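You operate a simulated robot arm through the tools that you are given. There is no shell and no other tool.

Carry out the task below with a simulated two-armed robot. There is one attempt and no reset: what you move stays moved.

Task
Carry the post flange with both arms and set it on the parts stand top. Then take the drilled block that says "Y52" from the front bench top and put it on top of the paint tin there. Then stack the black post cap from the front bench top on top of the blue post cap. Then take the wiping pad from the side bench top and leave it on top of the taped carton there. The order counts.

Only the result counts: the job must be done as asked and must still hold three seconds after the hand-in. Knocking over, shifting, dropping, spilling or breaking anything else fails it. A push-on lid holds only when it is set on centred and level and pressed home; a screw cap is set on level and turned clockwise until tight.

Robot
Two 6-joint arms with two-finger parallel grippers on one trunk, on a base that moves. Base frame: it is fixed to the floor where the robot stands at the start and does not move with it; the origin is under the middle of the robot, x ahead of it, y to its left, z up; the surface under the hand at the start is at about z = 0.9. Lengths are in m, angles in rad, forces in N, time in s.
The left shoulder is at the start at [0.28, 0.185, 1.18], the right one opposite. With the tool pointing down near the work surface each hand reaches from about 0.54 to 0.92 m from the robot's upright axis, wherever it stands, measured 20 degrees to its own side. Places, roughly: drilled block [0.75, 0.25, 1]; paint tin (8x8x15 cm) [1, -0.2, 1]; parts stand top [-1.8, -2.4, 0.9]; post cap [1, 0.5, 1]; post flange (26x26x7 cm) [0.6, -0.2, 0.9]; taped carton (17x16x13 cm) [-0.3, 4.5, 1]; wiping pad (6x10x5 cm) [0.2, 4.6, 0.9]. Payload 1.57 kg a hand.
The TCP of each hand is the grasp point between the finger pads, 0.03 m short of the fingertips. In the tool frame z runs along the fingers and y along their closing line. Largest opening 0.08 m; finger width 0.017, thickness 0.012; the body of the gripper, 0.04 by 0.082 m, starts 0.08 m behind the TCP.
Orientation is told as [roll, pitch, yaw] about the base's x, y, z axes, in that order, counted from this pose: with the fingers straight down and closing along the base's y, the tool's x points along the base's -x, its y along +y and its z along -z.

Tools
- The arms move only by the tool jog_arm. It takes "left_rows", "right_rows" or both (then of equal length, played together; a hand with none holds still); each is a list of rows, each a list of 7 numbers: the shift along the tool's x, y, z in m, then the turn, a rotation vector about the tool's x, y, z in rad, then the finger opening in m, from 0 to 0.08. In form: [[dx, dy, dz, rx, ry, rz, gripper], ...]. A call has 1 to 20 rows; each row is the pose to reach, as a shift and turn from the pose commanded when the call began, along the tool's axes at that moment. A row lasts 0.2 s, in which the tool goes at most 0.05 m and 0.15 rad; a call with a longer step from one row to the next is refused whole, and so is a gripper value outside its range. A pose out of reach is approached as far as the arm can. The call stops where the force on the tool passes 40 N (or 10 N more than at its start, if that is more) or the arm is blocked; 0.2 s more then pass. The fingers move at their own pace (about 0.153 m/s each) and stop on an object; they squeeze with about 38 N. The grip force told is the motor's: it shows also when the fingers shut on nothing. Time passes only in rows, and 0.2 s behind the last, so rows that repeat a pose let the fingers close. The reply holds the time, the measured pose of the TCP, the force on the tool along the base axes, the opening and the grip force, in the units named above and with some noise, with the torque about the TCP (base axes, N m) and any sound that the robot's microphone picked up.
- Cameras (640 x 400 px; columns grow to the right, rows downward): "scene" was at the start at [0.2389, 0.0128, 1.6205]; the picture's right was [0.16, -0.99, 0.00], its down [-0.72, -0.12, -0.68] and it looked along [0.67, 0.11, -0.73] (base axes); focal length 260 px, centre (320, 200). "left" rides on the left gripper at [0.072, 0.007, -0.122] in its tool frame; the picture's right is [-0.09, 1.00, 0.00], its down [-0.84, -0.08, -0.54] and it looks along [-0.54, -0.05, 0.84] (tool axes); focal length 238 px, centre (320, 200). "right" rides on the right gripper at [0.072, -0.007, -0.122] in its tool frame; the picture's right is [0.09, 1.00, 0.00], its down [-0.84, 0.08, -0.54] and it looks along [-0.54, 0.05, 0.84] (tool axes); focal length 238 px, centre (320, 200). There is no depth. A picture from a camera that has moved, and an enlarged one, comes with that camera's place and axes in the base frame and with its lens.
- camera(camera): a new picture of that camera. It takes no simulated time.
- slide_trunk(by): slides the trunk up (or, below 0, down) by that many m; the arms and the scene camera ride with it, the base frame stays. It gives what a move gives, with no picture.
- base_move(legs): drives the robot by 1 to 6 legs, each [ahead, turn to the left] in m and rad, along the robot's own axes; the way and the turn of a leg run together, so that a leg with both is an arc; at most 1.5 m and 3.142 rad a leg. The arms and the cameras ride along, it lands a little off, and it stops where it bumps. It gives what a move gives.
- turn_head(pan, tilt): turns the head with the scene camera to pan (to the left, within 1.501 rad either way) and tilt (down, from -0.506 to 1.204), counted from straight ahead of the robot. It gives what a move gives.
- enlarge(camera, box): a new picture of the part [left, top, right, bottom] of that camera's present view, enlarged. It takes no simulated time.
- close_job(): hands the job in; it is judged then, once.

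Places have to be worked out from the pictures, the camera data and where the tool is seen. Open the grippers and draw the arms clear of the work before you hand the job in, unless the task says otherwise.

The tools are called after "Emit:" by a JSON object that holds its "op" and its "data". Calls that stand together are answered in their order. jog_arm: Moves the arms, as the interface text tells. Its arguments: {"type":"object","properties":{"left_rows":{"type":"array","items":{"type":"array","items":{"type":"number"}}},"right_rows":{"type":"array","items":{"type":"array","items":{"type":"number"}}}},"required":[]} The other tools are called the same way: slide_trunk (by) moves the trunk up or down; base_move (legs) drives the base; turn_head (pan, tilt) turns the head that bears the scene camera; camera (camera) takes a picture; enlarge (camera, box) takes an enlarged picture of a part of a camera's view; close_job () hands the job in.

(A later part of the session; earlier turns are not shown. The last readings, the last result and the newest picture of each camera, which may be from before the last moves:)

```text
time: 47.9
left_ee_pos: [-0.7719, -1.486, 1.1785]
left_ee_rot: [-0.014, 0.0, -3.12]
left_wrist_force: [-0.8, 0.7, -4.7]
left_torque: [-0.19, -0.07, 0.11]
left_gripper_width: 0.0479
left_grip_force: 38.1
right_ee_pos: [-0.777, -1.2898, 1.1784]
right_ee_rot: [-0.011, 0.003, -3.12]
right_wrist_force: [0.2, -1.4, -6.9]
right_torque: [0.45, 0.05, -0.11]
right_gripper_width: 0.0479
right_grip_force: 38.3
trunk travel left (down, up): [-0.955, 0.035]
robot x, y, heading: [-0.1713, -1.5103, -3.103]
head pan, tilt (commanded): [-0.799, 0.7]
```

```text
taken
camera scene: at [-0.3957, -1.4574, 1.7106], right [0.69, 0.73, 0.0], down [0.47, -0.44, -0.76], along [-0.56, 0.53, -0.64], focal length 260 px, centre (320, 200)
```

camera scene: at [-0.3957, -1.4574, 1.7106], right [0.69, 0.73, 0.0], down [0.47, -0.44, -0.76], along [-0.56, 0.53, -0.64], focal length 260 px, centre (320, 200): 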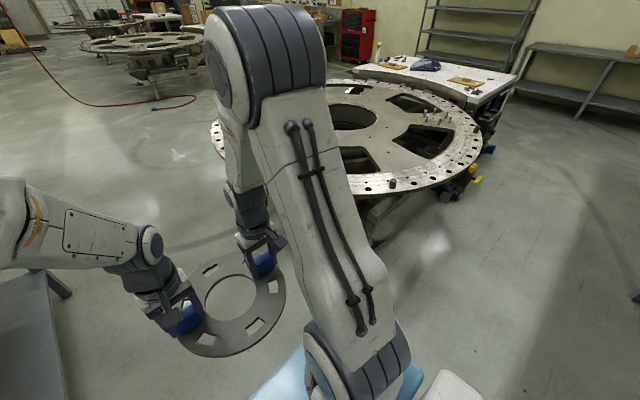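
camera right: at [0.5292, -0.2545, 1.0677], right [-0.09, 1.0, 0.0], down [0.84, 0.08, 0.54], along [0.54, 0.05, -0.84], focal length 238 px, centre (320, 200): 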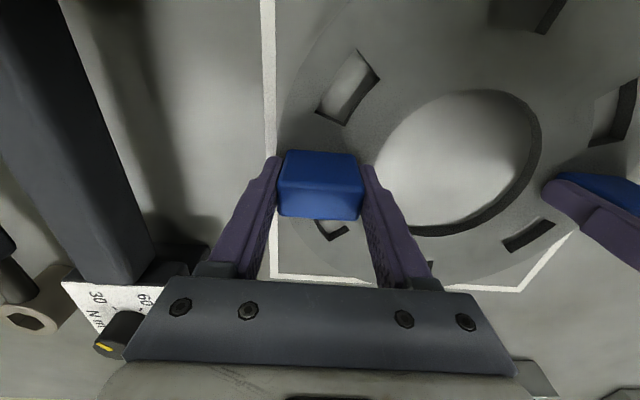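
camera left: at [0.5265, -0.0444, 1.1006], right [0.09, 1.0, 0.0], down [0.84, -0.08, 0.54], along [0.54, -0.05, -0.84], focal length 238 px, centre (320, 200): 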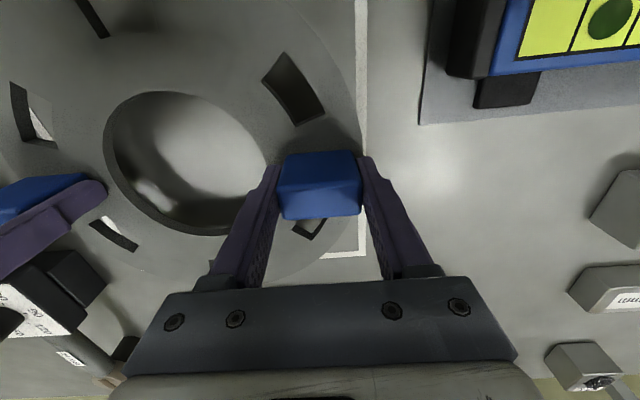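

The lane between the stand and the round fixture looks free. I drive 0.9 m along -x, straightening the heading slightly, then look left at the stand.

Emit:
{"op": "base_move", "data": {"legs": [[0.9, -0.04]]}}

Emit:
{"op": "turn_head", "data": {"pan": 1.1, "tilt": 0.6}}

Emit:
{"op": "camera", "data": {"camera": "scene"}}

Emit:
{"op": "turn_head", "data": {"pan": 1.5, "tilt": 0.8}}

Emit:
{"op": "camera", "data": {"camera": "scene"}}

```text
time: 52.6
left_ee_pos: [-1.6737, -1.5064, 1.1798]
left_ee_rot: [-0.013, -0.001, -3.137]
left_wrist_force: [-1.2, 1.2, -5.6]
left_torque: [-0.33, -0.01, 0.13]
left_gripper_width: 0.0479
left_grip_force: 38.0
right_ee_pos: [-1.6759, -1.3104, 1.1786]
right_ee_rot: [-0.011, 0.001, -3.133]
right_wrist_force: [0.6, -0.5, -6.4]
right_torque: [0.44, 0.02, -0.03]
right_gripper_width: 0.048
right_grip_force: 38.1
trunk travel left (down, up): [-0.955, 0.035]
robot x, y, heading: [-1.0757, -1.54, -3.111]
head pan, tilt (commanded): [-0.799, 0.7]
```

```text
time: 54.5
left_ee_pos: [-1.6737, -1.5062, 1.1781]
left_ee_rot: [-0.013, 0.001, -3.138]
left_wrist_force: [0.3, 1.1, -5.0]
left_torque: [-0.19, -0.03, 0.06]
left_gripper_width: 0.0478
left_grip_force: 38.3
right_ee_pos: [-1.6766, -1.3104, 1.1798]
right_ee_rot: [-0.013, 0.002, -3.134]
right_wrist_force: [0.6, -1.0, -7.6]
right_torque: [0.54, 0.02, -0.13]
right_gripper_width: 0.0479
right_grip_force: 37.8
trunk travel left (down, up): [-0.955, 0.035]
robot x, y, heading: [-1.0768, -1.5398, -3.116]
head pan, tilt (commanded): [1.1, 0.6]
```

```text
taken
camera scene: at [-1.2747, -1.6231, 1.7193], right [-0.9, 0.43, 0.0], down [0.24, 0.51, -0.83], along [-0.36, -0.74, -0.57], focal length 260 px, centre (320, 200)
```

scene: 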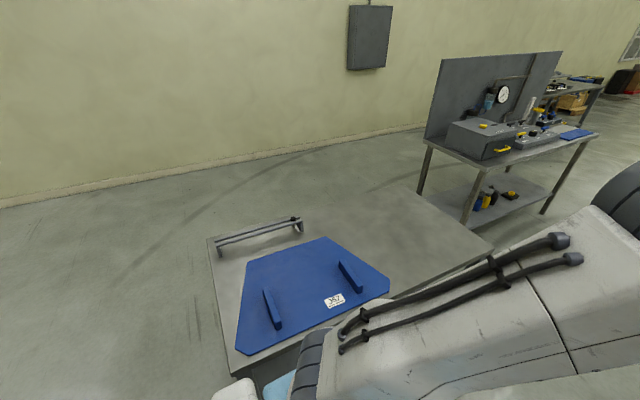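

```text
time: 55.4
left_ee_pos: [-1.6735, -1.5067, 1.1777]
left_ee_rot: [-0.015, 0.0, -3.136]
left_wrist_force: [0.1, 0.6, -5.7]
left_torque: [-0.28, -0.05, 0.15]
left_gripper_width: 0.0478
left_grip_force: 38.0
right_ee_pos: [-1.677, -1.3108, 1.1791]
right_ee_rot: [-0.013, 0.003, -3.135]
right_wrist_force: [0.4, -1.3, -6.4]
right_torque: [0.46, 0.11, -0.08]
right_gripper_width: 0.048
right_grip_force: 37.9
trunk travel left (down, up): [-0.955, 0.035]
robot x, y, heading: [-1.0763, -1.5387, -3.119]
head pan, tilt (commanded): [1.499, 0.799]
```

```text
taken
camera scene: at [-1.2403, -1.6239, 1.7025], right [-1.0, 0.05, 0.0], down [0.03, 0.72, -0.7], along [-0.03, -0.7, -0.72], focal length 260 px, centre (320, 200)
```

scene: 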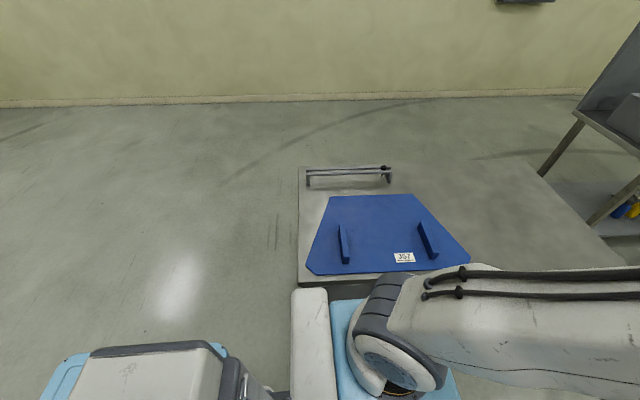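

From this view I put the stand top at x -2.39 to -1.19 and y -2.69 to -2.04, with the blue plate reaching to x of about -1.80. I will set the flange near [-2.1, -2.25], so I drive on 0.87 m and turn left to face the stand.

Emit:
{"op": "base_move", "data": {"legs": [[0.87, -0.025]]}}

Emit:
{"op": "base_move", "data": {"legs": [[0, 0.8]]}}

Emit:
{"op": "base_move", "data": {"legs": [[0, 0.77]]}}

Emit:
{"op": "turn_head", "data": {"pan": 0.0, "tilt": 0.8}}

Emit:
{"op": "camera", "data": {"camera": "scene"}}

```text
time: 60.0
left_ee_pos: [-2.5518, -1.4855, 1.1779]
left_ee_rot: [-0.012, -0.001, 3.105]
left_wrist_force: [0.5, 1.1, -5.0]
left_torque: [-0.32, -0.03, 0.13]
left_gripper_width: 0.0481
left_grip_force: 37.9
right_ee_pos: [-2.5463, -1.2891, 1.1787]
right_ee_rot: [-0.013, 0.002, 3.109]
right_wrist_force: [0.5, -1.6, -7.6]
right_torque: [0.42, -0.02, -0.04]
right_gripper_width: 0.0478
right_grip_force: 37.9
trunk travel left (down, up): [-0.955, 0.035]
robot x, y, heading: [-1.9557, -1.5405, 3.125]
head pan, tilt (commanded): [1.499, 0.799]
```

```text
time: 62.5
left_ee_pos: [-2.4173, -1.9241, 1.1785]
left_ee_rot: [-0.014, -0.002, -2.391]
left_wrist_force: [-0.9, 0.2, -2.6]
left_torque: [-0.05, -0.22, 0.11]
left_gripper_width: 0.0479
left_grip_force: 37.7
right_ee_pos: [-2.5522, -1.7812, 1.1788]
right_ee_rot: [-0.012, 0.002, -2.389]
right_wrist_force: [0.7, -0.3, -8.1]
right_torque: [0.35, 0.4, -0.11]
right_gripper_width: 0.0478
right_grip_force: 38.5
trunk travel left (down, up): [-0.955, 0.035]
robot x, y, heading: [-1.956, -1.5439, -2.368]
head pan, tilt (commanded): [1.499, 0.799]
```

```text
time: 64.9
left_ee_pos: [-2.0249, -2.1379, 1.1792]
left_ee_rot: [-0.014, 0.001, -1.625]
left_wrist_force: [-1.3, -0.3, -3.4]
left_torque: [0.1, -0.12, 0.09]
left_gripper_width: 0.048
left_grip_force: 38.2
right_ee_pos: [-2.2201, -2.1294, 1.1788]
right_ee_rot: [-0.012, 0.002, -1.624]
right_wrist_force: [1.0, 0.2, -8.8]
right_torque: [-0.04, 0.56, -0.12]
right_gripper_width: 0.0478
right_grip_force: 37.3
trunk travel left (down, up): [-0.955, 0.035]
robot x, y, heading: [-1.9565, -1.5453, -1.601]
head pan, tilt (commanded): [1.499, 0.799]
```

```text
time: 66.5
left_ee_pos: [-2.025, -2.1375, 1.1779]
left_ee_rot: [-0.013, -0.001, -1.625]
left_wrist_force: [-0.8, 0.5, -2.8]
left_torque: [0.01, -0.08, 0.04]
left_gripper_width: 0.0477
left_grip_force: 37.6
right_ee_pos: [-2.2199, -2.1293, 1.1784]
right_ee_rot: [-0.011, 0.0, -1.621]
right_wrist_force: [1.0, -0.7, -9.2]
right_torque: [0.04, 0.57, -0.14]
right_gripper_width: 0.0478
right_grip_force: 38.4
trunk travel left (down, up): [-0.955, 0.035]
robot x, y, heading: [-1.9597, -1.5455, -1.604]
head pan, tilt (commanded): [0.0, 0.799]
```

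```text
taken
camera scene: at [-1.9637, -1.7848, 1.7024], right [-1.0, 0.03, 0.0], down [0.02, 0.72, -0.7], along [-0.02, -0.7, -0.72], focal length 260 px, centre (320, 200)
```

scene: 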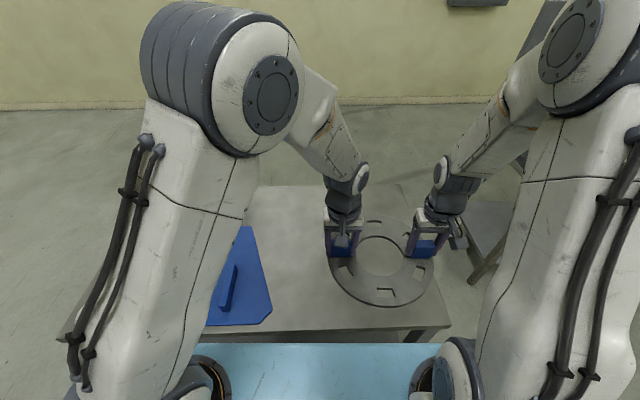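

The flange hangs over the free right part of the stand, centred near [-2.12, -2.13]. I lower the trunk back 8 cm and move the flange 12.5 cm further in.

Emit:
{"op": "slide_trunk", "data": {"by": -0.08}}

Emit:
{"op": "jog_arm", "data": {"left_rows": [[-0.02, 0, 0, 0, 0, 0, 0.0], [-0.045, 0, 0, 0, 0, 0, 0.0], [-0.07, 0, 0, 0, 0, 0, 0.0], [-0.095, 0, 0, 0, 0, 0, 0.0], [-0.115, 0, 0, 0, 0, 0, 0.0], [-0.125, 0, 0, 0, 0, 0, 0.0], [-0.125, 0, 0, 0, 0, 0, 0.0]], "right_rows": [[-0.02, 0, 0, 0, 0, 0, 0.0], [-0.045, 0, 0, 0, 0, 0, 0.0], [-0.07, 0, 0, 0, 0, 0, 0.0], [-0.095, 0, 0, 0, 0, 0, 0.0], [-0.115, 0, 0, 0, 0, 0, 0.0], [-0.125, 0, 0, 0, 0, 0, 0.0], [-0.125, 0, 0, 0, 0, 0, 0.0]]}}

Emit:
{"op": "camera", "data": {"camera": "scene"}}

Emit:
{"op": "camera", "data": {"camera": "left"}}

Emit:
{"op": "camera", "data": {"camera": "right"}}

```text
time: 67.7
left_ee_pos: [-2.0254, -2.1375, 1.0982]
left_ee_rot: [-0.013, 0.001, -1.625]
left_wrist_force: [-0.9, 0.8, -4.4]
left_torque: [-0.01, -0.17, 0.07]
left_gripper_width: 0.048
left_grip_force: 37.9
right_ee_pos: [-2.2199, -2.1292, 1.0983]
right_ee_rot: [-0.013, 0.002, -1.622]
right_wrist_force: [0.9, 0.0, -8.5]
right_torque: [0.05, 0.51, -0.1]
right_gripper_width: 0.0479
right_grip_force: 37.7
trunk travel left (down, up): [-0.875, 0.115]
robot x, y, heading: [-1.9545, -1.5447, -1.599]
head pan, tilt (commanded): [0.0, 0.799]
```

```text
time: 69.3
left_ee_pos: [-2.0306, -2.2628, 1.0983]
left_ee_rot: [-0.013, 0.002, -1.624]
left_wrist_force: [4.5, 2.4, -8.6]
left_torque: [-0.92, -0.14, -0.19]
left_gripper_width: 0.0481
left_grip_force: 38.0
right_ee_pos: [-2.2267, -2.2549, 1.0976]
right_ee_rot: [-0.012, 0.003, -1.623]
right_wrist_force: [-3.5, -2.2, -4.4]
right_torque: [0.9, -0.26, -0.26]
right_gripper_width: 0.0479
right_grip_force: 37.7
trunk travel left (down, up): [-0.875, 0.115]
robot x, y, heading: [-1.9549, -1.5413, -1.601]
head pan, tilt (commanded): [0.0, 0.799]
```

```text
taken
camera scene: at [-1.9638, -1.7849, 1.6224], right [-1.0, 0.03, 0.0], down [0.02, 0.72, -0.7], along [-0.02, -0.7, -0.72], focal length 260 px, centre (320, 200)
```

scene: 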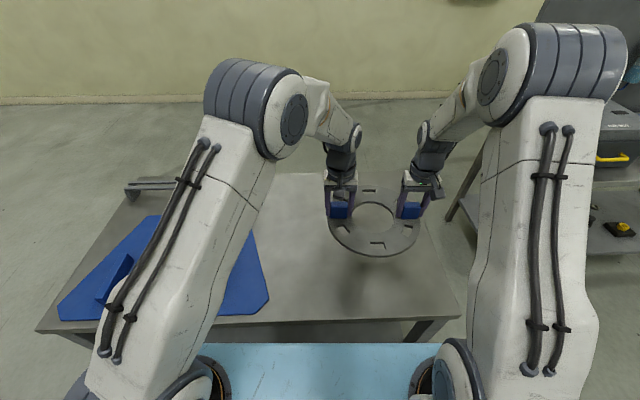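

```text
taken
camera left: at [-2.019, -2.1908, 1.2203], right [0.99, -0.15, -0.01], down [-0.11, -0.83, 0.54], along [-0.09, -0.53, -0.84], focal length 238 px, centre (320, 200)
```

left: 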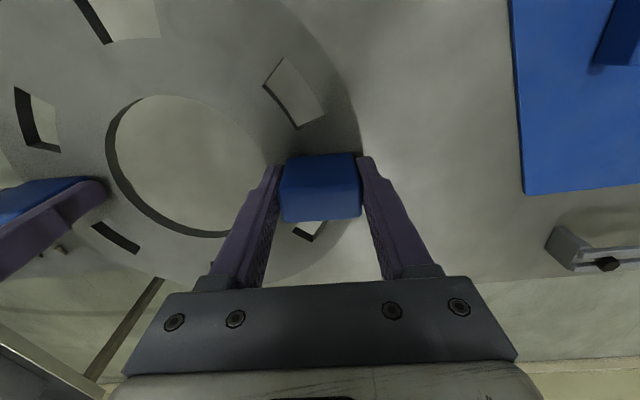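

```text
taken
camera right: at [-2.2278, -2.1818, 1.2206], right [1.0, 0.04, -0.01], down [0.04, -0.84, 0.54], along [0.01, -0.54, -0.84], focal length 238 px, centre (320, 200)
```

right: 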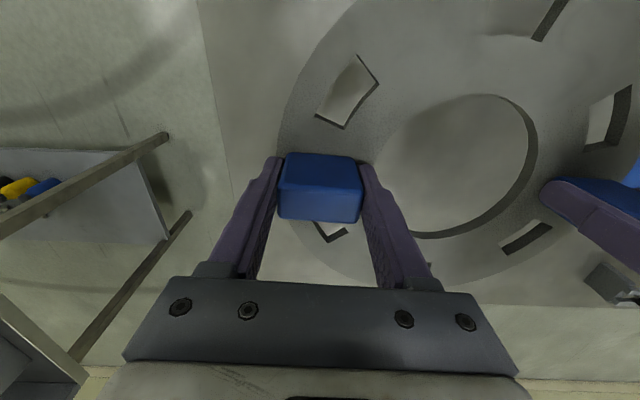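

The spot under the flange is clear on all sides. I lower both hands together to just above the expected contact.

Emit:
{"op": "jog_arm", "data": {"left_rows": [[0, 0, 0.025, 0, 0, 0, 0.0], [0, 0, 0.05, 0, 0, 0, 0.0], [0, 0, 0.075, 0, 0, 0, 0.0], [0, 0, 0.1, 0, 0, 0, 0.0], [0, 0, 0.12, 0, 0, 0, 0.0], [0, 0, 0.135, 0, 0, 0, 0.0], [0, 0, 0.135, 0, 0, 0, 0.0]], "right_rows": [[0, 0, 0.025, 0, 0, 0, 0.0], [0, 0, 0.05, 0, 0, 0, 0.0], [0, 0, 0.075, 0, 0, 0, 0.0], [0, 0, 0.1, 0, 0, 0, 0.0], [0, 0, 0.12, 0, 0, 0, 0.0], [0, 0, 0.135, 0, 0, 0, 0.0], [0, 0, 0.135, 0, 0, 0, 0.0]]}}

Emit:
{"op": "camera", "data": {"camera": "scene"}}

Emit:
{"op": "camera", "data": {"camera": "left"}}

```text
time: 70.9
left_ee_pos: [-2.0332, -2.2625, 0.963]
left_ee_rot: [-0.014, 0.002, -1.624]
left_wrist_force: [3.2, -4.6, -19.9]
left_torque: [-0.71, -1.3, 0.39]
left_gripper_width: 0.0476
left_grip_force: 38.2
right_ee_pos: [-2.2293, -2.2548, 0.9626]
right_ee_rot: [-0.011, 0.002, -1.622]
right_wrist_force: [-3.0, 4.8, 7.7]
right_torque: [0.63, -1.39, 0.47]
right_gripper_width: 0.0477
right_grip_force: 37.8
trunk travel left (down, up): [-0.875, 0.115]
robot x, y, heading: [-1.9564, -1.5429, -1.602]
head pan, tilt (commanded): [0.0, 0.799]
```

```text
taken
camera scene: at [-1.9638, -1.785, 1.6223], right [-1.0, 0.03, 0.0], down [0.02, 0.72, -0.7], along [-0.02, -0.7, -0.72], focal length 260 px, centre (320, 200)
```

scene: 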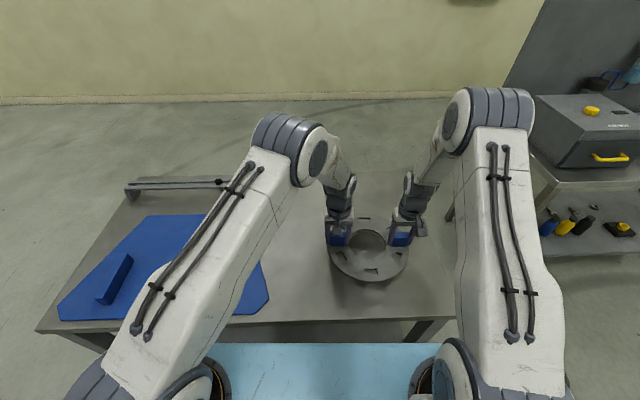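

```text
taken
camera left: at [-2.0211, -2.1902, 1.0857], right [0.99, -0.15, -0.01], down [-0.12, -0.83, 0.54], along [-0.09, -0.53, -0.84], focal length 238 px, centre (320, 200)
```

left: 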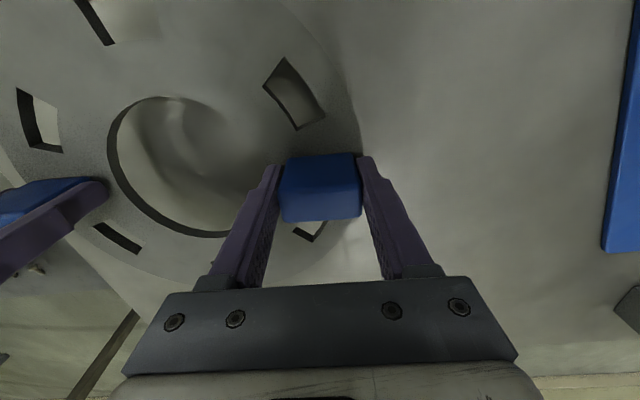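

The sum of the vertical forces still equals the flange's weight, so it hangs free. I lower in fine steps until contact shows.

Emit:
{"op": "jog_arm", "data": {"left_rows": [[0, 0, 0.003, 0, 0, 0, 0.0], [0, 0, 0.006, 0, 0, 0, 0.0], [0, 0, 0.009, 0, 0, 0, 0.0], [0, 0, 0.012, 0, 0, 0, 0.0], [0, 0, 0.015, 0, 0, 0, 0.0], [0, 0, 0.018, 0, 0, 0, 0.0]], "right_rows": [[0, 0, 0.003, 0, 0, 0, 0.0], [0, 0, 0.006, 0, 0, 0, 0.0], [0, 0, 0.009, 0, 0, 0, 0.0], [0, 0, 0.012, 0, 0, 0, 0.0], [0, 0, 0.015, 0, 0, 0, 0.0], [0, 0, 0.018, 0, 0, 0, 0.0]]}}

```text
time: 72.3
left_ee_pos: [-2.0325, -2.2621, 0.9451]
left_ee_rot: [-0.014, 0.002, -1.623]
left_wrist_force: [10.6, 1.1, -1.8]
left_torque: [0.72, 0.07, -0.16]
left_gripper_width: 0.0479
left_grip_force: 38.2
right_ee_pos: [-2.2292, -2.2533, 0.945]
right_ee_rot: [-0.012, 0.001, -1.623]
right_wrist_force: [-11.2, -1.2, -9.7]
right_torque: [-0.66, 0.6, -0.08]
right_gripper_width: 0.0476
right_grip_force: 37.9
trunk travel left (down, up): [-0.875, 0.115]
robot x, y, heading: [-1.9567, -1.5434, -1.605]
head pan, tilt (commanded): [0.0, 0.799]
```

Still free (sum about -11.5 N) at TCP z 0.945. I lower on in 2–3 mm steps.

Emit:
{"op": "jog_arm", "data": {"left_rows": [[0, 0, 0.002, 0, 0, 0, 0.0], [0, 0, 0.004, 0, 0, 0, 0.0], [0, 0, 0.006, 0, 0, 0, 0.0], [0, 0, 0.008, 0, 0, 0, 0.0], [0, 0, 0.01, 0, 0, 0, 0.0], [0, 0, 0.012, 0, 0, 0, 0.0]], "right_rows": [[0, 0, 0.002, 0, 0, 0, 0.0], [0, 0, 0.004, 0, 0, 0, 0.0], [0, 0, 0.006, 0, 0, 0, 0.0], [0, 0, 0.008, 0, 0, 0, 0.0], [0, 0, 0.01, 0, 0, 0, 0.0], [0, 0, 0.012, 0, 0, 0, 0.0]]}}

```text
time: 73.7
left_ee_pos: [-2.0329, -2.2628, 0.9327]
left_ee_rot: [-0.011, 0.002, -1.625]
left_wrist_force: [20.5, 5.5, -3.7]
left_torque: [-0.78, 0.38, -0.47]
left_gripper_width: 0.048
left_grip_force: 37.4
right_ee_pos: [-2.2292, -2.2533, 0.9328]
right_ee_rot: [-0.012, 0.004, -1.624]
right_wrist_force: [-21.1, -4.7, -9.3]
right_torque: [0.84, 0.19, -0.71]
right_gripper_width: 0.0481
right_grip_force: 38.1
trunk travel left (down, up): [-0.875, 0.115]
robot x, y, heading: [-1.9528, -1.5414, -1.603]
head pan, tilt (commanded): [0.0, 0.799]
```

Still free at TCP z 0.933 and the hands squeeze a little again. I ease them half a millimetre outward and lower further.

Emit:
{"op": "jog_arm", "data": {"left_rows": [[0, 0.0005, 0.001, 0, 0, 0, 0.0], [0, 0.0005, 0.003, 0, 0, 0, 0.0], [0, 0.0005, 0.005, 0, 0, 0, 0.0], [0, 0.0005, 0.007, 0, 0, 0, 0.0], [0, 0.0005, 0.009, 0, 0, 0, 0.0]], "right_rows": [[0, -0.0005, 0.001, 0, 0, 0, 0.0], [0, -0.0005, 0.003, 0, 0, 0, 0.0], [0, -0.0005, 0.005, 0, 0, 0, 0.0], [0, -0.0005, 0.007, 0, 0, 0, 0.0], [0, -0.0005, 0.009, 0, 0, 0, 0.0]]}}

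Emit:
{"op": "camera", "data": {"camera": "left"}}

Emit:
{"op": "enlarge", "data": {"camera": "scene", "box": [300, 180, 440, 320]}}

```text
time: 74.9
left_ee_pos: [-2.034, -2.2619, 0.9234]
left_ee_rot: [-0.014, 0.0, -1.625]
left_wrist_force: [9.7, -0.7, -8.0]
left_torque: [1.11, -0.6, 0.03]
left_gripper_width: 0.048
left_grip_force: 38.0
right_ee_pos: [-2.2283, -2.2538, 0.924]
right_ee_rot: [-0.012, 0.002, -1.621]
right_wrist_force: [-9.4, 1.5, -4.6]
right_torque: [-1.07, 0.5, 0.04]
right_gripper_width: 0.0477
right_grip_force: 38.3
trunk travel left (down, up): [-0.875, 0.115]
robot x, y, heading: [-1.9598, -1.5457, -1.606]
head pan, tilt (commanded): [0.0, 0.799]
```

```text
taken
camera left: at [-2.0218, -2.1899, 1.0462], right [0.99, -0.15, -0.01], down [-0.11, -0.83, 0.54], along [-0.09, -0.54, -0.84], focal length 238 px, centre (320, 200)
```

left: 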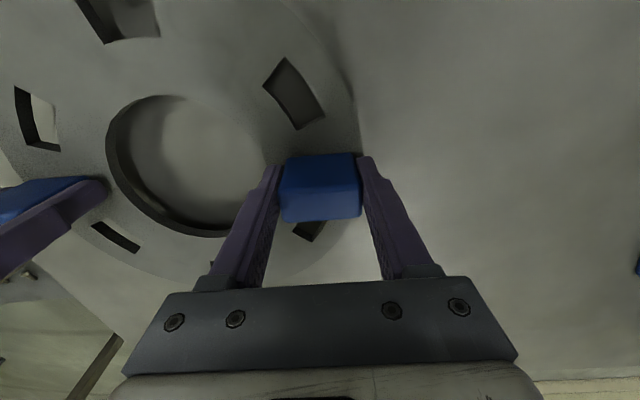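

```text
2.86 times, centred on (370, 250) of scene
camera zoom: at [-1.9638, -1.7849, 1.6224], right [-1.0, 0.03, 0.0], down [0.02, 0.72, -0.7], along [-0.02, -0.7, -0.72], focal length 743 px, centre (177, 57)
```

zoom: 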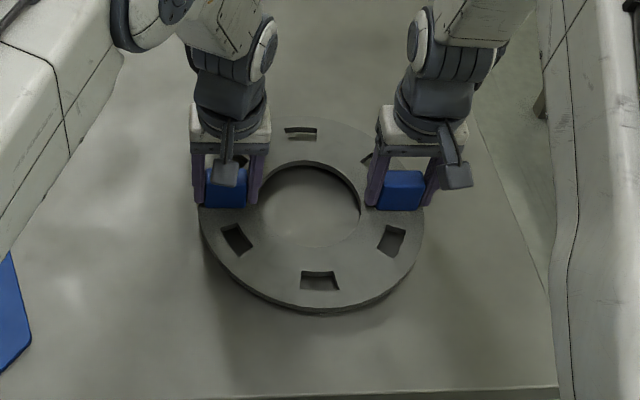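

The shadow under the flange is closing in, so the surface is near, and the force sum is still just the weight. I keep lowering in 2 mm steps.

Emit:
{"op": "jog_arm", "data": {"left_rows": [[0, 0.0002, 0.002, 0, 0, 0, 0.0], [0, 0.0002, 0.004, 0, 0, 0, 0.0], [0, 0.0002, 0.006, 0, 0, 0, 0.0], [0, 0.0002, 0.008, 0, 0, 0, 0.0], [0, 0.0002, 0.01, 0, 0, 0, 0.0]], "right_rows": [[0, -0.0002, 0.002, 0, 0, 0, 0.0], [0, -0.0002, 0.004, 0, 0, 0, 0.0], [0, -0.0002, 0.006, 0, 0, 0, 0.0], [0, -0.0002, 0.008, 0, 0, 0, 0.0], [0, -0.0002, 0.01, 0, 0, 0, 0.0]]}}

```text
time: 76.1
left_ee_pos: [-2.0332, -2.2625, 0.9143]
left_ee_rot: [-0.013, -0.001, -1.624]
left_wrist_force: [0.2, -1.6, -13.8]
left_torque: [0.46, -1.13, 0.2]
left_gripper_width: 0.0478
left_grip_force: 38.2
right_ee_pos: [-2.2298, -2.2531, 0.9137]
right_ee_rot: [-0.013, 0.003, -1.621]
right_wrist_force: [-0.2, 1.3, 2.3]
right_torque: [-0.47, -0.39, 0.08]
right_gripper_width: 0.0479
right_grip_force: 38.4
trunk travel left (down, up): [-0.875, 0.115]
robot x, y, heading: [-1.9578, -1.5422, -1.602]
head pan, tilt (commanded): [0.0, 0.799]
```

Still hanging free at TCP z 0.914. I go on down by up to 1.2 cm in 2 mm steps.

Emit:
{"op": "jog_arm", "data": {"left_rows": [[0, 0, 0.002, 0, 0, 0, 0.0], [0, 0, 0.004, 0, 0, 0, 0.0], [0, 0, 0.006, 0, 0, 0, 0.0], [0, 0, 0.008, 0, 0, 0, 0.0], [0, 0, 0.01, 0, 0, 0, 0.0], [0, 0, 0.012, 0, 0, 0, 0.0]], "right_rows": [[0, 0, 0.002, 0, 0, 0, 0.0], [0, 0, 0.004, 0, 0, 0, 0.0], [0, 0, 0.006, 0, 0, 0, 0.0], [0, 0, 0.008, 0, 0, 0, 0.0], [0, 0, 0.01, 0, 0, 0, 0.0], [0, 0, 0.012, 0, 0, 0, 0.0]]}}

Emit:
{"op": "enlarge", "data": {"camera": "scene", "box": [300, 180, 440, 320]}}

```text
time: 77.5
left_ee_pos: [-2.0347, -2.2622, 0.9083]
left_ee_rot: [-0.018, -0.006, -1.623]
left_wrist_force: [1.6, 8.4, 32.1]
left_torque: [0.08, -1.65, -0.04]
left_gripper_width: 0.0488
left_grip_force: 37.7
right_ee_pos: [-2.2289, -2.2531, 0.9067]
right_ee_rot: [-0.012, -0.004, -1.624]
right_wrist_force: [-1.5, 0.2, 27.8]
right_torque: [0.61, -1.63, -0.01]
right_gripper_width: 0.0482
right_grip_force: 38.4
trunk travel left (down, up): [-0.875, 0.115]
robot x, y, heading: [-1.9555, -1.5442, -1.599]
head pan, tilt (commanded): [0.0, 0.799]
```

```text
2.86 times, centred on (370, 250) of scene
camera zoom: at [-1.9633, -1.7811, 1.624], right [-1.0, 0.03, 0.0], down [0.02, 0.72, -0.7], along [-0.02, -0.7, -0.72], focal length 743 px, centre (177, 57)
```

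zoom: 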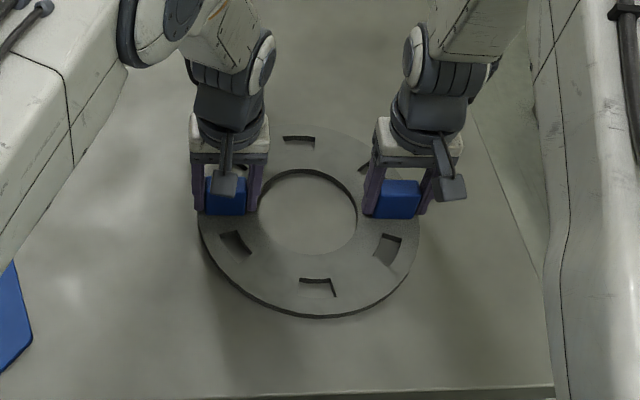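

Contact: both hands now feel about 30 N upward at z 0.907. I ease up 1.3 mm to unload, then look at the forces.

Emit:
{"op": "jog_arm", "data": {"left_rows": [[0, 0, -0.0013, 0, 0, 0, 0.0], [0, 0, -0.0013, 0, 0, 0, 0.0]], "right_rows": [[0, 0, -0.0013, 0, 0, 0, 0.0], [0, 0, -0.0013, 0, 0, 0, 0.0]]}}

```text
time: 78.1
left_ee_pos: [-2.0352, -2.2617, 0.9067]
left_ee_rot: [-0.016, -0.008, -1.625]
left_wrist_force: [0.0, 1.6, 31.5]
left_torque: [-0.41, -1.55, -0.09]
left_gripper_width: 0.0481
left_grip_force: 38.3
right_ee_pos: [-2.2305, -2.252, 0.9053]
right_ee_rot: [-0.012, -0.002, -1.622]
right_wrist_force: [-3.9, -0.3, 21.9]
right_torque: [-1.06, -1.42, -0.21]
right_gripper_width: 0.0483
right_grip_force: 38.3
trunk travel left (down, up): [-0.875, 0.115]
robot x, y, heading: [-1.9581, -1.5403, -1.6]
head pan, tilt (commanded): [0.0, 0.799]
```

Still about 53 N in total pressing down. I ease up another 2 mm.

Emit:
{"op": "jog_arm", "data": {"left_rows": [[0, 0, -0.001, 0, 0, 0, 0.0], [0, 0, -0.002, 0, 0, 0, 0.0], [0, 0, -0.002, 0, 0, 0, 0.0]], "right_rows": [[0, 0, -0.001, 0, 0, 0, 0.0], [0, 0, -0.002, 0, 0, 0, 0.0], [0, 0, -0.002, 0, 0, 0, 0.0]]}}

```text
time: 78.9
left_ee_pos: [-2.034, -2.2621, 0.9054]
left_ee_rot: [-0.015, -0.002, -1.625]
left_wrist_force: [-3.2, -1.0, 21.0]
left_torque: [-0.83, -1.26, -0.5]
left_gripper_width: 0.0483
left_grip_force: 37.6
right_ee_pos: [-2.2296, -2.2516, 0.9061]
right_ee_rot: [-0.013, 0.003, -1.624]
right_wrist_force: [-0.7, -5.5, 3.3]
right_torque: [-1.18, -1.1, -0.73]
right_gripper_width: 0.0478
right_grip_force: 38.2
trunk travel left (down, up): [-0.875, 0.115]
robot x, y, heading: [-1.9593, -1.5437, -1.605]
head pan, tilt (commanded): [0.0, 0.799]
```

The right hand is nearly unloaded and the left still presses 21 N. I ease the left 1.5 mm up and the right 0.5 mm.

Emit:
{"op": "jog_arm", "data": {"left_rows": [[0, 0, -0.0015, 0, 0, 0, 0.0], [0, 0, -0.0015, 0, 0, 0, 0.0]], "right_rows": [[0, 0, -0.0005, 0, 0, 0, 0.0], [0, 0, -0.0005, 0, 0, 0, 0.0]]}}

```text
time: 79.5
left_ee_pos: [-2.0339, -2.263, 0.9058]
left_ee_rot: [-0.016, -0.003, -1.622]
left_wrist_force: [-10.9, -5.9, 3.3]
left_torque: [-1.23, -1.0, -0.24]
left_gripper_width: 0.0482
left_grip_force: 37.9
right_ee_pos: [-2.2298, -2.2522, 0.9064]
right_ee_rot: [-0.012, 0.004, -1.621]
right_wrist_force: [7.0, -2.5, 6.4]
right_torque: [-0.9, -1.35, -0.41]
right_gripper_width: 0.0481
right_grip_force: 37.6
trunk travel left (down, up): [-0.875, 0.115]
robot x, y, heading: [-1.9512, -1.541, -1.602]
head pan, tilt (commanded): [0.0, 0.799]
```

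The flange now rests on the stand with the hands almost unloaded. I open both hands.

Emit:
{"op": "jog_arm", "data": {"left_rows": [[0, 0, 0, 0, 0, 0, 0.06], [0, 0, 0, 0, 0, 0, 0.08], [0, 0, 0, 0, 0, 0, 0.08]], "right_rows": [[0, 0, 0, 0, 0, 0, 0.06], [0, 0, 0, 0, 0, 0, 0.08], [0, 0, 0, 0, 0, 0, 0.08]]}}

Emit:
{"op": "camera", "data": {"camera": "left"}}

Emit:
{"op": "camera", "data": {"camera": "right"}}

```text
time: 80.3
left_ee_pos: [-2.034, -2.2623, 0.9073]
left_ee_rot: [-0.015, 0.0, -1.624]
left_wrist_force: [0.4, 0.6, 0.8]
left_torque: [-0.01, -0.04, 0.0]
left_gripper_width: 0.0804
left_grip_force: 0.0
right_ee_pos: [-2.2286, -2.2533, 0.9062]
right_ee_rot: [-0.013, 0.003, -1.622]
right_wrist_force: [-0.6, 0.5, -0.5]
right_torque: [0.0, 0.04, 0.0]
right_gripper_width: 0.08
right_grip_force: 0.1
trunk travel left (down, up): [-0.875, 0.115]
robot x, y, heading: [-1.9586, -1.5397, -1.598]
head pan, tilt (commanded): [0.0, 0.799]
```

```text
taken
camera left: at [-2.0213, -2.1895, 1.0297], right [0.99, -0.15, -0.01], down [-0.11, -0.83, 0.54], along [-0.09, -0.54, -0.84], focal length 238 px, centre (320, 200)
```

left: 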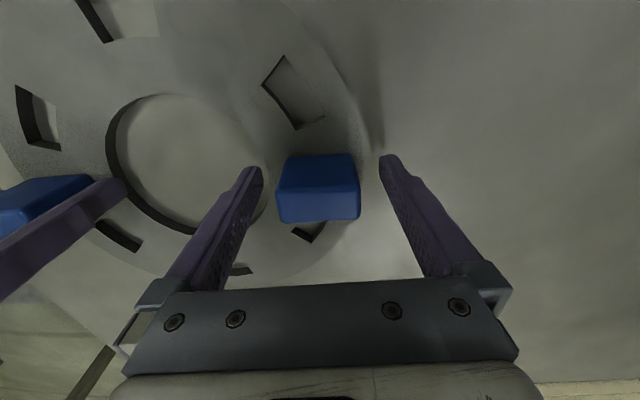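

```text
taken
camera right: at [-2.2314, -2.1804, 1.029], right [1.0, 0.04, -0.01], down [0.04, -0.84, 0.54], along [0.01, -0.54, -0.84], focal length 238 px, centre (320, 200)
```

right: 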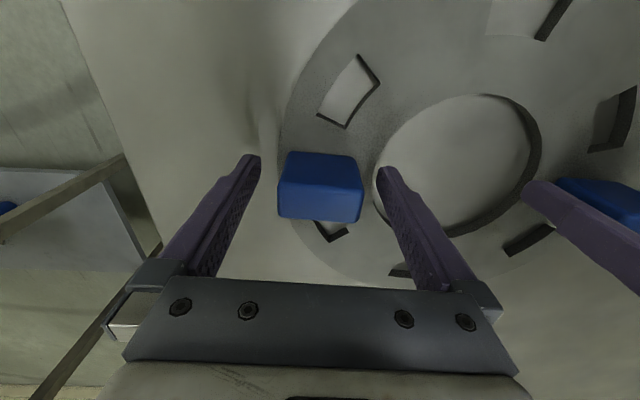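

Both hands are free of the grips with the flange unmoved. I lift straight up 20 cm, then draw the hands back toward the robot.

Emit:
{"op": "jog_arm", "data": {"left_rows": [[0, 0, -0.02, 0, 0, 0, 0.08], [0, 0, -0.05, 0, 0, 0, 0.08], [0, 0, -0.09, 0, 0, 0, 0.08], [0, 0, -0.13, 0, 0, 0, 0.08], [0, 0, -0.17, 0, 0, 0, 0.08], [0, 0, -0.21, 0, 0, 0, 0.08], [0.03, 0.02, -0.23, 0, 0, 0, 0.08], [0.06, 0.05, -0.24, 0, 0, 0, 0.08], [0.09, 0.08, -0.25, 0, 0, 0, 0.08], [0.12, 0.11, -0.25, 0, 0, 0, 0.08], [0.14, 0.14, -0.25, 0, 0, 0, 0.08]], "right_rows": [[0, 0, -0.02, 0, 0, 0, 0.08], [0, 0, -0.05, 0, 0, 0, 0.08], [0, 0, -0.09, 0, 0, 0, 0.08], [0, 0, -0.13, 0, 0, 0, 0.08], [0, 0, -0.17, 0, 0, 0, 0.08], [0, 0, -0.21, 0, 0, 0, 0.08], [0.03, 0.0, -0.23, 0, 0, 0, 0.08], [0.06, 0.0, -0.24, 0, 0, 0, 0.08], [0.09, 0.0, -0.25, 0, 0, 0, 0.08], [0.12, 0.0, -0.25, 0, 0, 0, 0.08], [0.14, 0.0, -0.25, 0, 0, 0, 0.08]]}}

Emit:
{"op": "camera", "data": {"camera": "scene"}}

```text
time: 82.7
left_ee_pos: [-1.88, -2.1304, 1.1558]
left_ee_rot: [-0.014, -0.001, -1.624]
left_wrist_force: [-0.4, -0.5, -0.4]
left_torque: [0.0, -0.01, 0.02]
left_gripper_width: 0.0801
left_grip_force: 0.0
right_ee_pos: [-2.2201, -2.114, 1.1581]
right_ee_rot: [-0.013, 0.0, -1.623]
right_wrist_force: [0.8, 0.4, 0.1]
right_torque: [-0.01, 0.01, 0.04]
right_gripper_width: 0.0801
right_grip_force: 0.2
trunk travel left (down, up): [-0.875, 0.115]
robot x, y, heading: [-1.9615, -1.5411, -1.601]
head pan, tilt (commanded): [0.0, 0.799]
```

```text
taken
camera scene: at [-1.9637, -1.7841, 1.6225], right [-1.0, 0.03, 0.0], down [0.02, 0.72, -0.7], along [-0.02, -0.7, -0.72], focal length 260 px, centre (320, 200)
```

scene: 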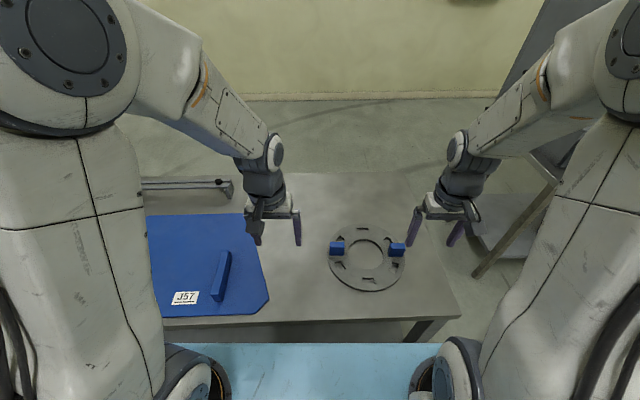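

The flange stands flat on the stand top. I now turn left to face +x and look along the lane before driving back.

Emit:
{"op": "base_move", "data": {"legs": [[0, 0.8]]}}

Emit:
{"op": "base_move", "data": {"legs": [[0, 0.8]]}}

Emit:
{"op": "turn_head", "data": {"pan": 0.3, "tilt": 0.5}}

Emit:
{"op": "camera", "data": {"camera": "scene"}}

```text
time: 85.1
left_ee_pos: [-1.4885, -1.9045, 1.1551]
left_ee_rot: [-0.013, -0.001, -0.84]
left_wrist_force: [-0.5, -0.7, -0.3]
left_torque: [-0.02, 0.0, -0.02]
left_gripper_width: 0.0802
left_grip_force: 0.1
right_ee_pos: [-1.7387, -2.1333, 1.1585]
right_ee_rot: [-0.012, 0.002, -0.838]
right_wrist_force: [0.5, -0.2, 0.4]
right_torque: [0.0, 0.0, 0.02]
right_gripper_width: 0.08
right_grip_force: 0.0
trunk travel left (down, up): [-0.875, 0.115]
robot x, y, heading: [-1.9549, -1.5439, -0.813]
head pan, tilt (commanded): [0.0, 0.799]
```

```text
time: 87.6
left_ee_pos: [-1.3719, -1.4607, 1.1553]
left_ee_rot: [-0.014, 0.001, -0.043]
left_wrist_force: [0.0, -0.2, 0.0]
left_torque: [0.0, 0.01, 0.02]
left_gripper_width: 0.0799
left_grip_force: 0.0
right_ee_pos: [-1.382, -1.7993, 1.159]
right_ee_rot: [-0.011, 0.003, -0.04]
right_wrist_force: [0.7, -0.9, 0.0]
right_torque: [-0.02, 0.0, -0.04]
right_gripper_width: 0.0801
right_grip_force: 0.1
trunk travel left (down, up): [-0.875, 0.115]
robot x, y, heading: [-1.9569, -1.5436, -0.013]
head pan, tilt (commanded): [0.0, 0.799]
```

```text
time: 88.4
left_ee_pos: [-1.3717, -1.4615, 1.1556]
left_ee_rot: [-0.014, 0.002, -0.041]
left_wrist_force: [0.8, -0.1, -1.0]
left_torque: [-0.03, 0.01, -0.01]
left_gripper_width: 0.0798
left_grip_force: 0.0
right_ee_pos: [-1.383, -1.7996, 1.1576]
right_ee_rot: [-0.012, 0.002, -0.041]
right_wrist_force: [0.4, -0.4, 0.4]
right_torque: [0.02, 0.01, -0.02]
right_gripper_width: 0.0801
right_grip_force: 0.1
trunk travel left (down, up): [-0.875, 0.115]
robot x, y, heading: [-1.9583, -1.5432, -0.021]
head pan, tilt (commanded): [0.3, 0.499]
```

```text
taken
camera scene: at [-1.7088, -1.5209, 1.6484], right [0.28, -0.96, 0.0], down [-0.46, -0.13, -0.88], along [0.84, 0.24, -0.48], focal length 260 px, centre (320, 200)
```

scene: 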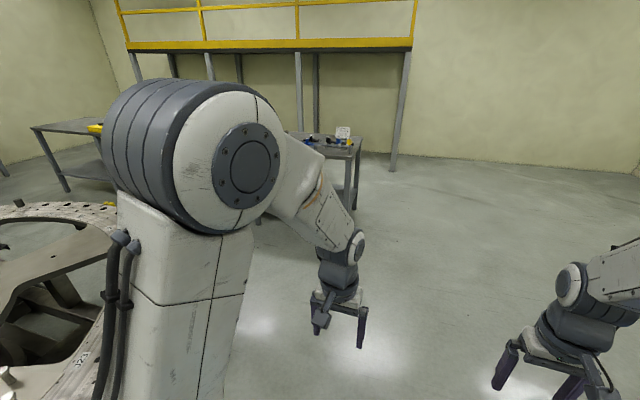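

The lane back is clear. I drive 1.8 m along +x to the aisle before the front bench and turn left to face +y.

Emit:
{"op": "base_move", "data": {"legs": [[1.5, 0.017], [0.3, 0]]}}

Emit:
{"op": "base_move", "data": {"legs": [[0, 1.57]]}}

Emit:
{"op": "turn_head", "data": {"pan": 0.0, "tilt": 0.5}}

Emit:
{"op": "camera", "data": {"camera": "scene"}}

```text
time: 97.4
left_ee_pos: [0.4154, -1.4287, 1.1556]
left_ee_rot: [-0.014, 0.001, -0.005]
left_wrist_force: [0.0, 0.5, 0.4]
left_torque: [0.02, -0.01, 0.02]
left_gripper_width: 0.08
left_grip_force: 0.2
right_ee_pos: [0.4154, -1.7672, 1.1579]
right_ee_rot: [-0.012, 0.002, -0.002]
right_wrist_force: [-0.6, -0.2, 0.3]
right_torque: [0.0, -0.01, 0.0]
right_gripper_width: 0.0797
right_grip_force: 0.0
trunk travel left (down, up): [-0.875, 0.115]
robot x, y, heading: [-0.1674, -1.5331, 0.02]
head pan, tilt (commanded): [0.3, 0.499]
```

```text
time: 101.7
left_ee_pos: [-0.2848, -0.9537, 1.1557]
left_ee_rot: [-0.014, -0.001, 1.589]
left_wrist_force: [0.1, 0.0, -0.1]
left_torque: [-0.02, -0.02, 0.01]
left_gripper_width: 0.0802
left_grip_force: 0.1
right_ee_pos: [0.0549, -0.9448, 1.1583]
right_ee_rot: [-0.012, 0.002, 1.591]
right_wrist_force: [-0.3, 0.6, 0.1]
right_torque: [-0.03, 0.01, 0.0]
right_gripper_width: 0.0797
right_grip_force: 0.1
trunk travel left (down, up): [-0.875, 0.115]
robot x, y, heading: [-0.1668, -1.5301, 1.613]
head pan, tilt (commanded): [0.3, 0.499]
```

```text
time: 102.5
left_ee_pos: [-0.2839, -0.9549, 1.1559]
left_ee_rot: [-0.013, 0.0, 1.59]
left_wrist_force: [-0.1, 0.0, -0.5]
left_torque: [-0.02, -0.01, -0.01]
left_gripper_width: 0.0801
left_grip_force: 0.1
right_ee_pos: [0.0539, -0.9443, 1.1581]
right_ee_rot: [-0.013, 0.002, 1.591]
right_wrist_force: [-0.7, 0.2, 0.4]
right_torque: [0.03, 0.02, -0.03]
right_gripper_width: 0.0801
right_grip_force: 0.0
trunk travel left (down, up): [-0.875, 0.115]
robot x, y, heading: [-0.1674, -1.534, 1.613]
head pan, tilt (commanded): [0.0, 0.499]
```

```text
taken
camera scene: at [-0.1776, -1.2825, 1.6485], right [1.0, 0.05, 0.0], down [0.02, -0.48, -0.88], along [-0.04, 0.88, -0.48], focal length 260 px, centre (320, 200)
```

scene: 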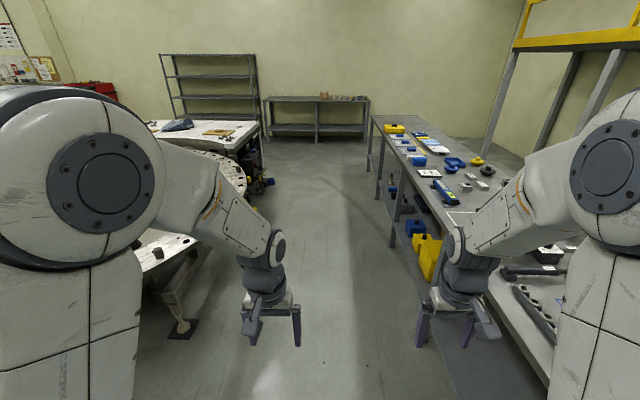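

The aisle ahead is free. I straighten the heading and drive up to y of about 0.02.

Emit:
{"op": "base_move", "data": {"legs": [[0, -0.07], [0.8, 0], [0.75, 0]]}}

Emit:
{"op": "base_move", "data": {"legs": [[0, -1.0]]}}

Emit:
{"op": "camera", "data": {"camera": "scene"}}

```text
time: 110.9
left_ee_pos: [-0.203, 0.5998, 1.1552]
left_ee_rot: [-0.015, 0.0, 1.512]
left_wrist_force: [0.4, 0.4, 0.1]
left_torque: [0.03, 0.02, -0.03]
left_gripper_width: 0.08
left_grip_force: 0.0
right_ee_pos: [0.1351, 0.5831, 1.1577]
right_ee_rot: [-0.012, 0.003, 1.511]
right_wrist_force: [-0.5, -0.1, 0.2]
right_torque: [0.04, 0.01, 0.02]
right_gripper_width: 0.0798
right_grip_force: 0.0
trunk travel left (down, up): [-0.875, 0.115]
robot x, y, heading: [-0.1315, 0.0113, 1.531]
head pan, tilt (commanded): [0.0, 0.499]
```

```text
time: 113.8
left_ee_pos: [0.3223, 0.3944, 1.1561]
left_ee_rot: [-0.014, 0.001, 0.517]
left_wrist_force: [0.5, -0.1, 0.0]
left_torque: [0.02, -0.06, -0.03]
left_gripper_width: 0.0798
left_grip_force: 0.1
right_ee_pos: [0.4922, 0.1021, 1.1581]
right_ee_rot: [-0.011, 0.002, 0.52]
right_wrist_force: [0.2, 0.1, 0.3]
right_torque: [-0.02, 0.01, 0.03]
right_gripper_width: 0.0799
right_grip_force: 0.0
trunk travel left (down, up): [-0.875, 0.115]
robot x, y, heading: [-0.1288, 0.0169, 0.543]
head pan, tilt (commanded): [0.0, 0.499]
```

```text
taken
camera scene: at [0.0853, 0.1427, 1.6484], right [0.52, -0.86, 0.0], down [-0.41, -0.25, -0.88], along [0.75, 0.45, -0.48], focal length 260 px, centre (320, 200)
```

scene: 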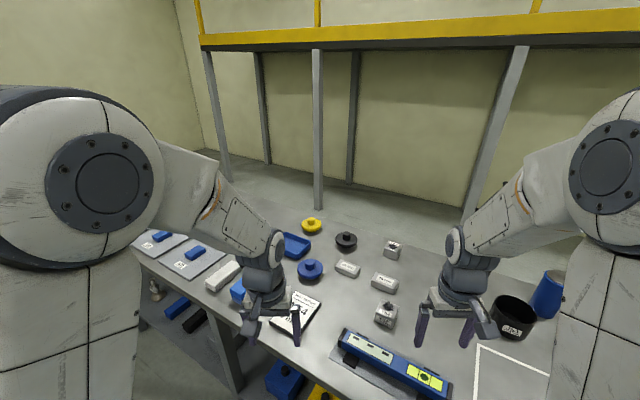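

Half the turn went well. I finish turning to heading 0 and move ahead to the bench.

Emit:
{"op": "base_move", "data": {"legs": [[0, -0.545]]}}

Emit:
{"op": "base_move", "data": {"legs": [[0.16, 0]]}}

Emit:
{"op": "turn_head", "data": {"pan": 0.0, "tilt": 0.75}}

Emit:
{"op": "camera", "data": {"camera": "scene"}}

```text
time: 115.7
left_ee_pos: [0.4527, 0.1146, 1.1552]
left_ee_rot: [-0.015, -0.001, -0.011]
left_wrist_force: [0.7, 0.6, 0.2]
left_torque: [-0.01, 0.03, 0.01]
left_gripper_width: 0.0797
left_grip_force: 0.1
right_ee_pos: [0.4517, -0.2254, 1.1581]
right_ee_rot: [-0.013, 0.001, -0.01]
right_wrist_force: [-0.8, 0.1, 0.7]
right_torque: [0.01, 0.0, 0.01]
right_gripper_width: 0.0797
right_grip_force: 0.1
trunk travel left (down, up): [-0.875, 0.115]
robot x, y, heading: [-0.1287, 0.0159, 0.014]
head pan, tilt (commanded): [0.0, 0.499]
```

```text
time: 117.2
left_ee_pos: [0.6169, 0.1162, 1.1552]
left_ee_rot: [-0.013, 0.0, -0.01]
left_wrist_force: [-0.6, 0.3, 0.5]
left_torque: [0.0, -0.01, 0.0]
left_gripper_width: 0.0801
left_grip_force: 0.0
right_ee_pos: [0.6157, -0.2245, 1.1587]
right_ee_rot: [-0.013, 0.0, -0.011]
right_wrist_force: [0.0, -0.6, 0.3]
right_torque: [0.0, -0.05, 0.01]
right_gripper_width: 0.0797
right_grip_force: 0.1
trunk travel left (down, up): [-0.875, 0.115]
robot x, y, heading: [0.0353, 0.017, 0.012]
head pan, tilt (commanded): [0.0, 0.499]
```

```text
time: 117.9
left_ee_pos: [0.6172, 0.115, 1.1552]
left_ee_rot: [-0.015, 0.0, -0.011]
left_wrist_force: [-0.5, -0.4, 0.1]
left_torque: [0.0, 0.02, 0.03]
left_gripper_width: 0.08
left_grip_force: 0.0
right_ee_pos: [0.6165, -0.2236, 1.1567]
right_ee_rot: [-0.012, 0.002, -0.011]
right_wrist_force: [-0.9, -0.5, 0.1]
right_torque: [0.0, -0.05, -0.02]
right_gripper_width: 0.08
right_grip_force: 0.0
trunk travel left (down, up): [-0.875, 0.115]
robot x, y, heading: [0.0329, 0.017, 0.015]
head pan, tilt (commanded): [0.0, 0.75]
```

```text
taken
camera scene: at [0.2777, 0.0177, 1.6265], right [0.01, -1.0, 0.0], down [-0.68, -0.01, -0.73], along [0.73, 0.01, -0.68], focal length 260 px, centre (320, 200)
```

scene: 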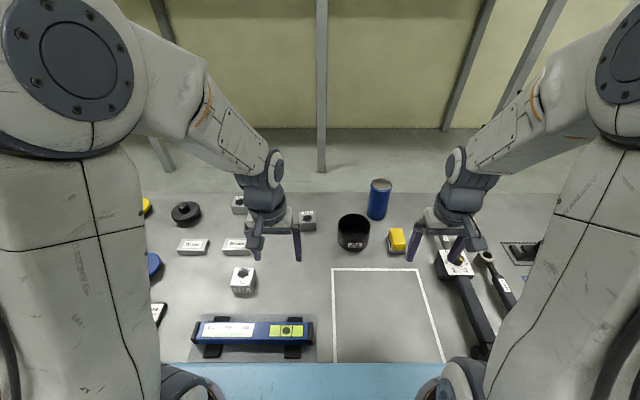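

I stand at x of about 0.034 with everything in view. The paint tin comes out near [1.0, -0.19] and block Y52 near [0.68, 0.25]. I test the right arm's reach toward the tin at a safe height, which also gives a close view of it.

Emit:
{"op": "jog_arm", "data": {"right_rows": [[0, 0, -0.04, 0, 0, 0, 0.08], [-0.045, 0.004, -0.05, 0, 0, 0, 0.08], [-0.09, 0.008, -0.05, 0, 0, 0, 0.08], [-0.135, 0.012, -0.05, 0, 0, 0, 0.08], [-0.18, 0.016, -0.05, 0, 0, 0, 0.08], [-0.225, 0.02, -0.05, 0, 0, 0, 0.08], [-0.27, 0.024, -0.05, 0, 0, 0, 0.08], [-0.31, 0.028, -0.05, 0, 0, 0, 0.08], [-0.345, 0.031, -0.05, 0, 0, 0, 0.08], [-0.38, 0.034, -0.05, 0, 0, 0, 0.08], [-0.38, 0.034, -0.05, 0, 0, 0, 0.08]]}}

Emit:
{"op": "camera", "data": {"camera": "right"}}

Emit:
{"op": "camera", "data": {"camera": "scene"}}

```text
time: 120.3
left_ee_pos: [0.6161, 0.116, 1.1557]
left_ee_rot: [-0.013, 0.0, -0.011]
left_wrist_force: [0.2, -0.2, -0.4]
left_torque: [0.0, -0.01, 0.01]
left_gripper_width: 0.0801
left_grip_force: 0.0
right_ee_pos: [0.9233, -0.1909, 1.1959]
right_ee_rot: [-0.012, 0.003, -0.01]
right_wrist_force: [0.3, -0.1, 0.4]
right_torque: [0.03, -0.05, -0.02]
right_gripper_width: 0.08
right_grip_force: 0.1
right hand out of reach, approached as far as the arm can: row 8, 9, 10, 11
trunk travel left (down, up): [-0.875, 0.115]
robot x, y, heading: [0.0356, 0.0141, 0.013]
head pan, tilt (commanded): [0.0, 0.75]
```

```text
taken
camera right: at [0.8519, -0.1942, 1.3189], right [-0.08, 1.0, -0.01], down [0.84, 0.08, 0.54], along [0.54, 0.03, -0.84], focal length 238 px, centre (320, 200)
```

right: 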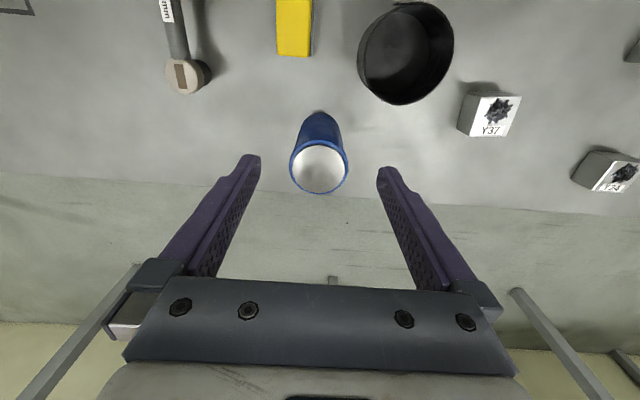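

```text
taken
camera scene: at [0.2775, 0.0177, 1.6265], right [0.01, -1.0, 0.0], down [-0.68, -0.01, -0.73], along [0.73, 0.01, -0.68], focal length 260 px, centre (320, 200)
```

scene: 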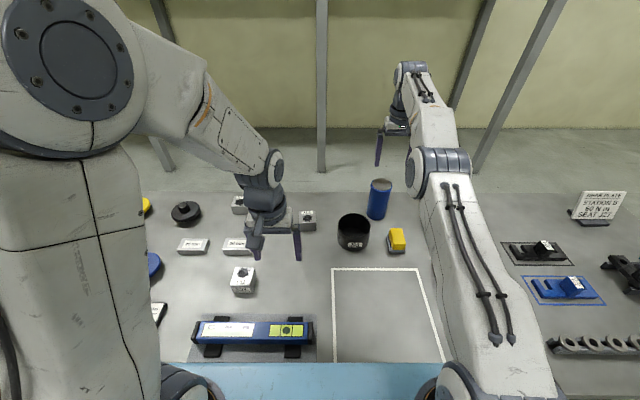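

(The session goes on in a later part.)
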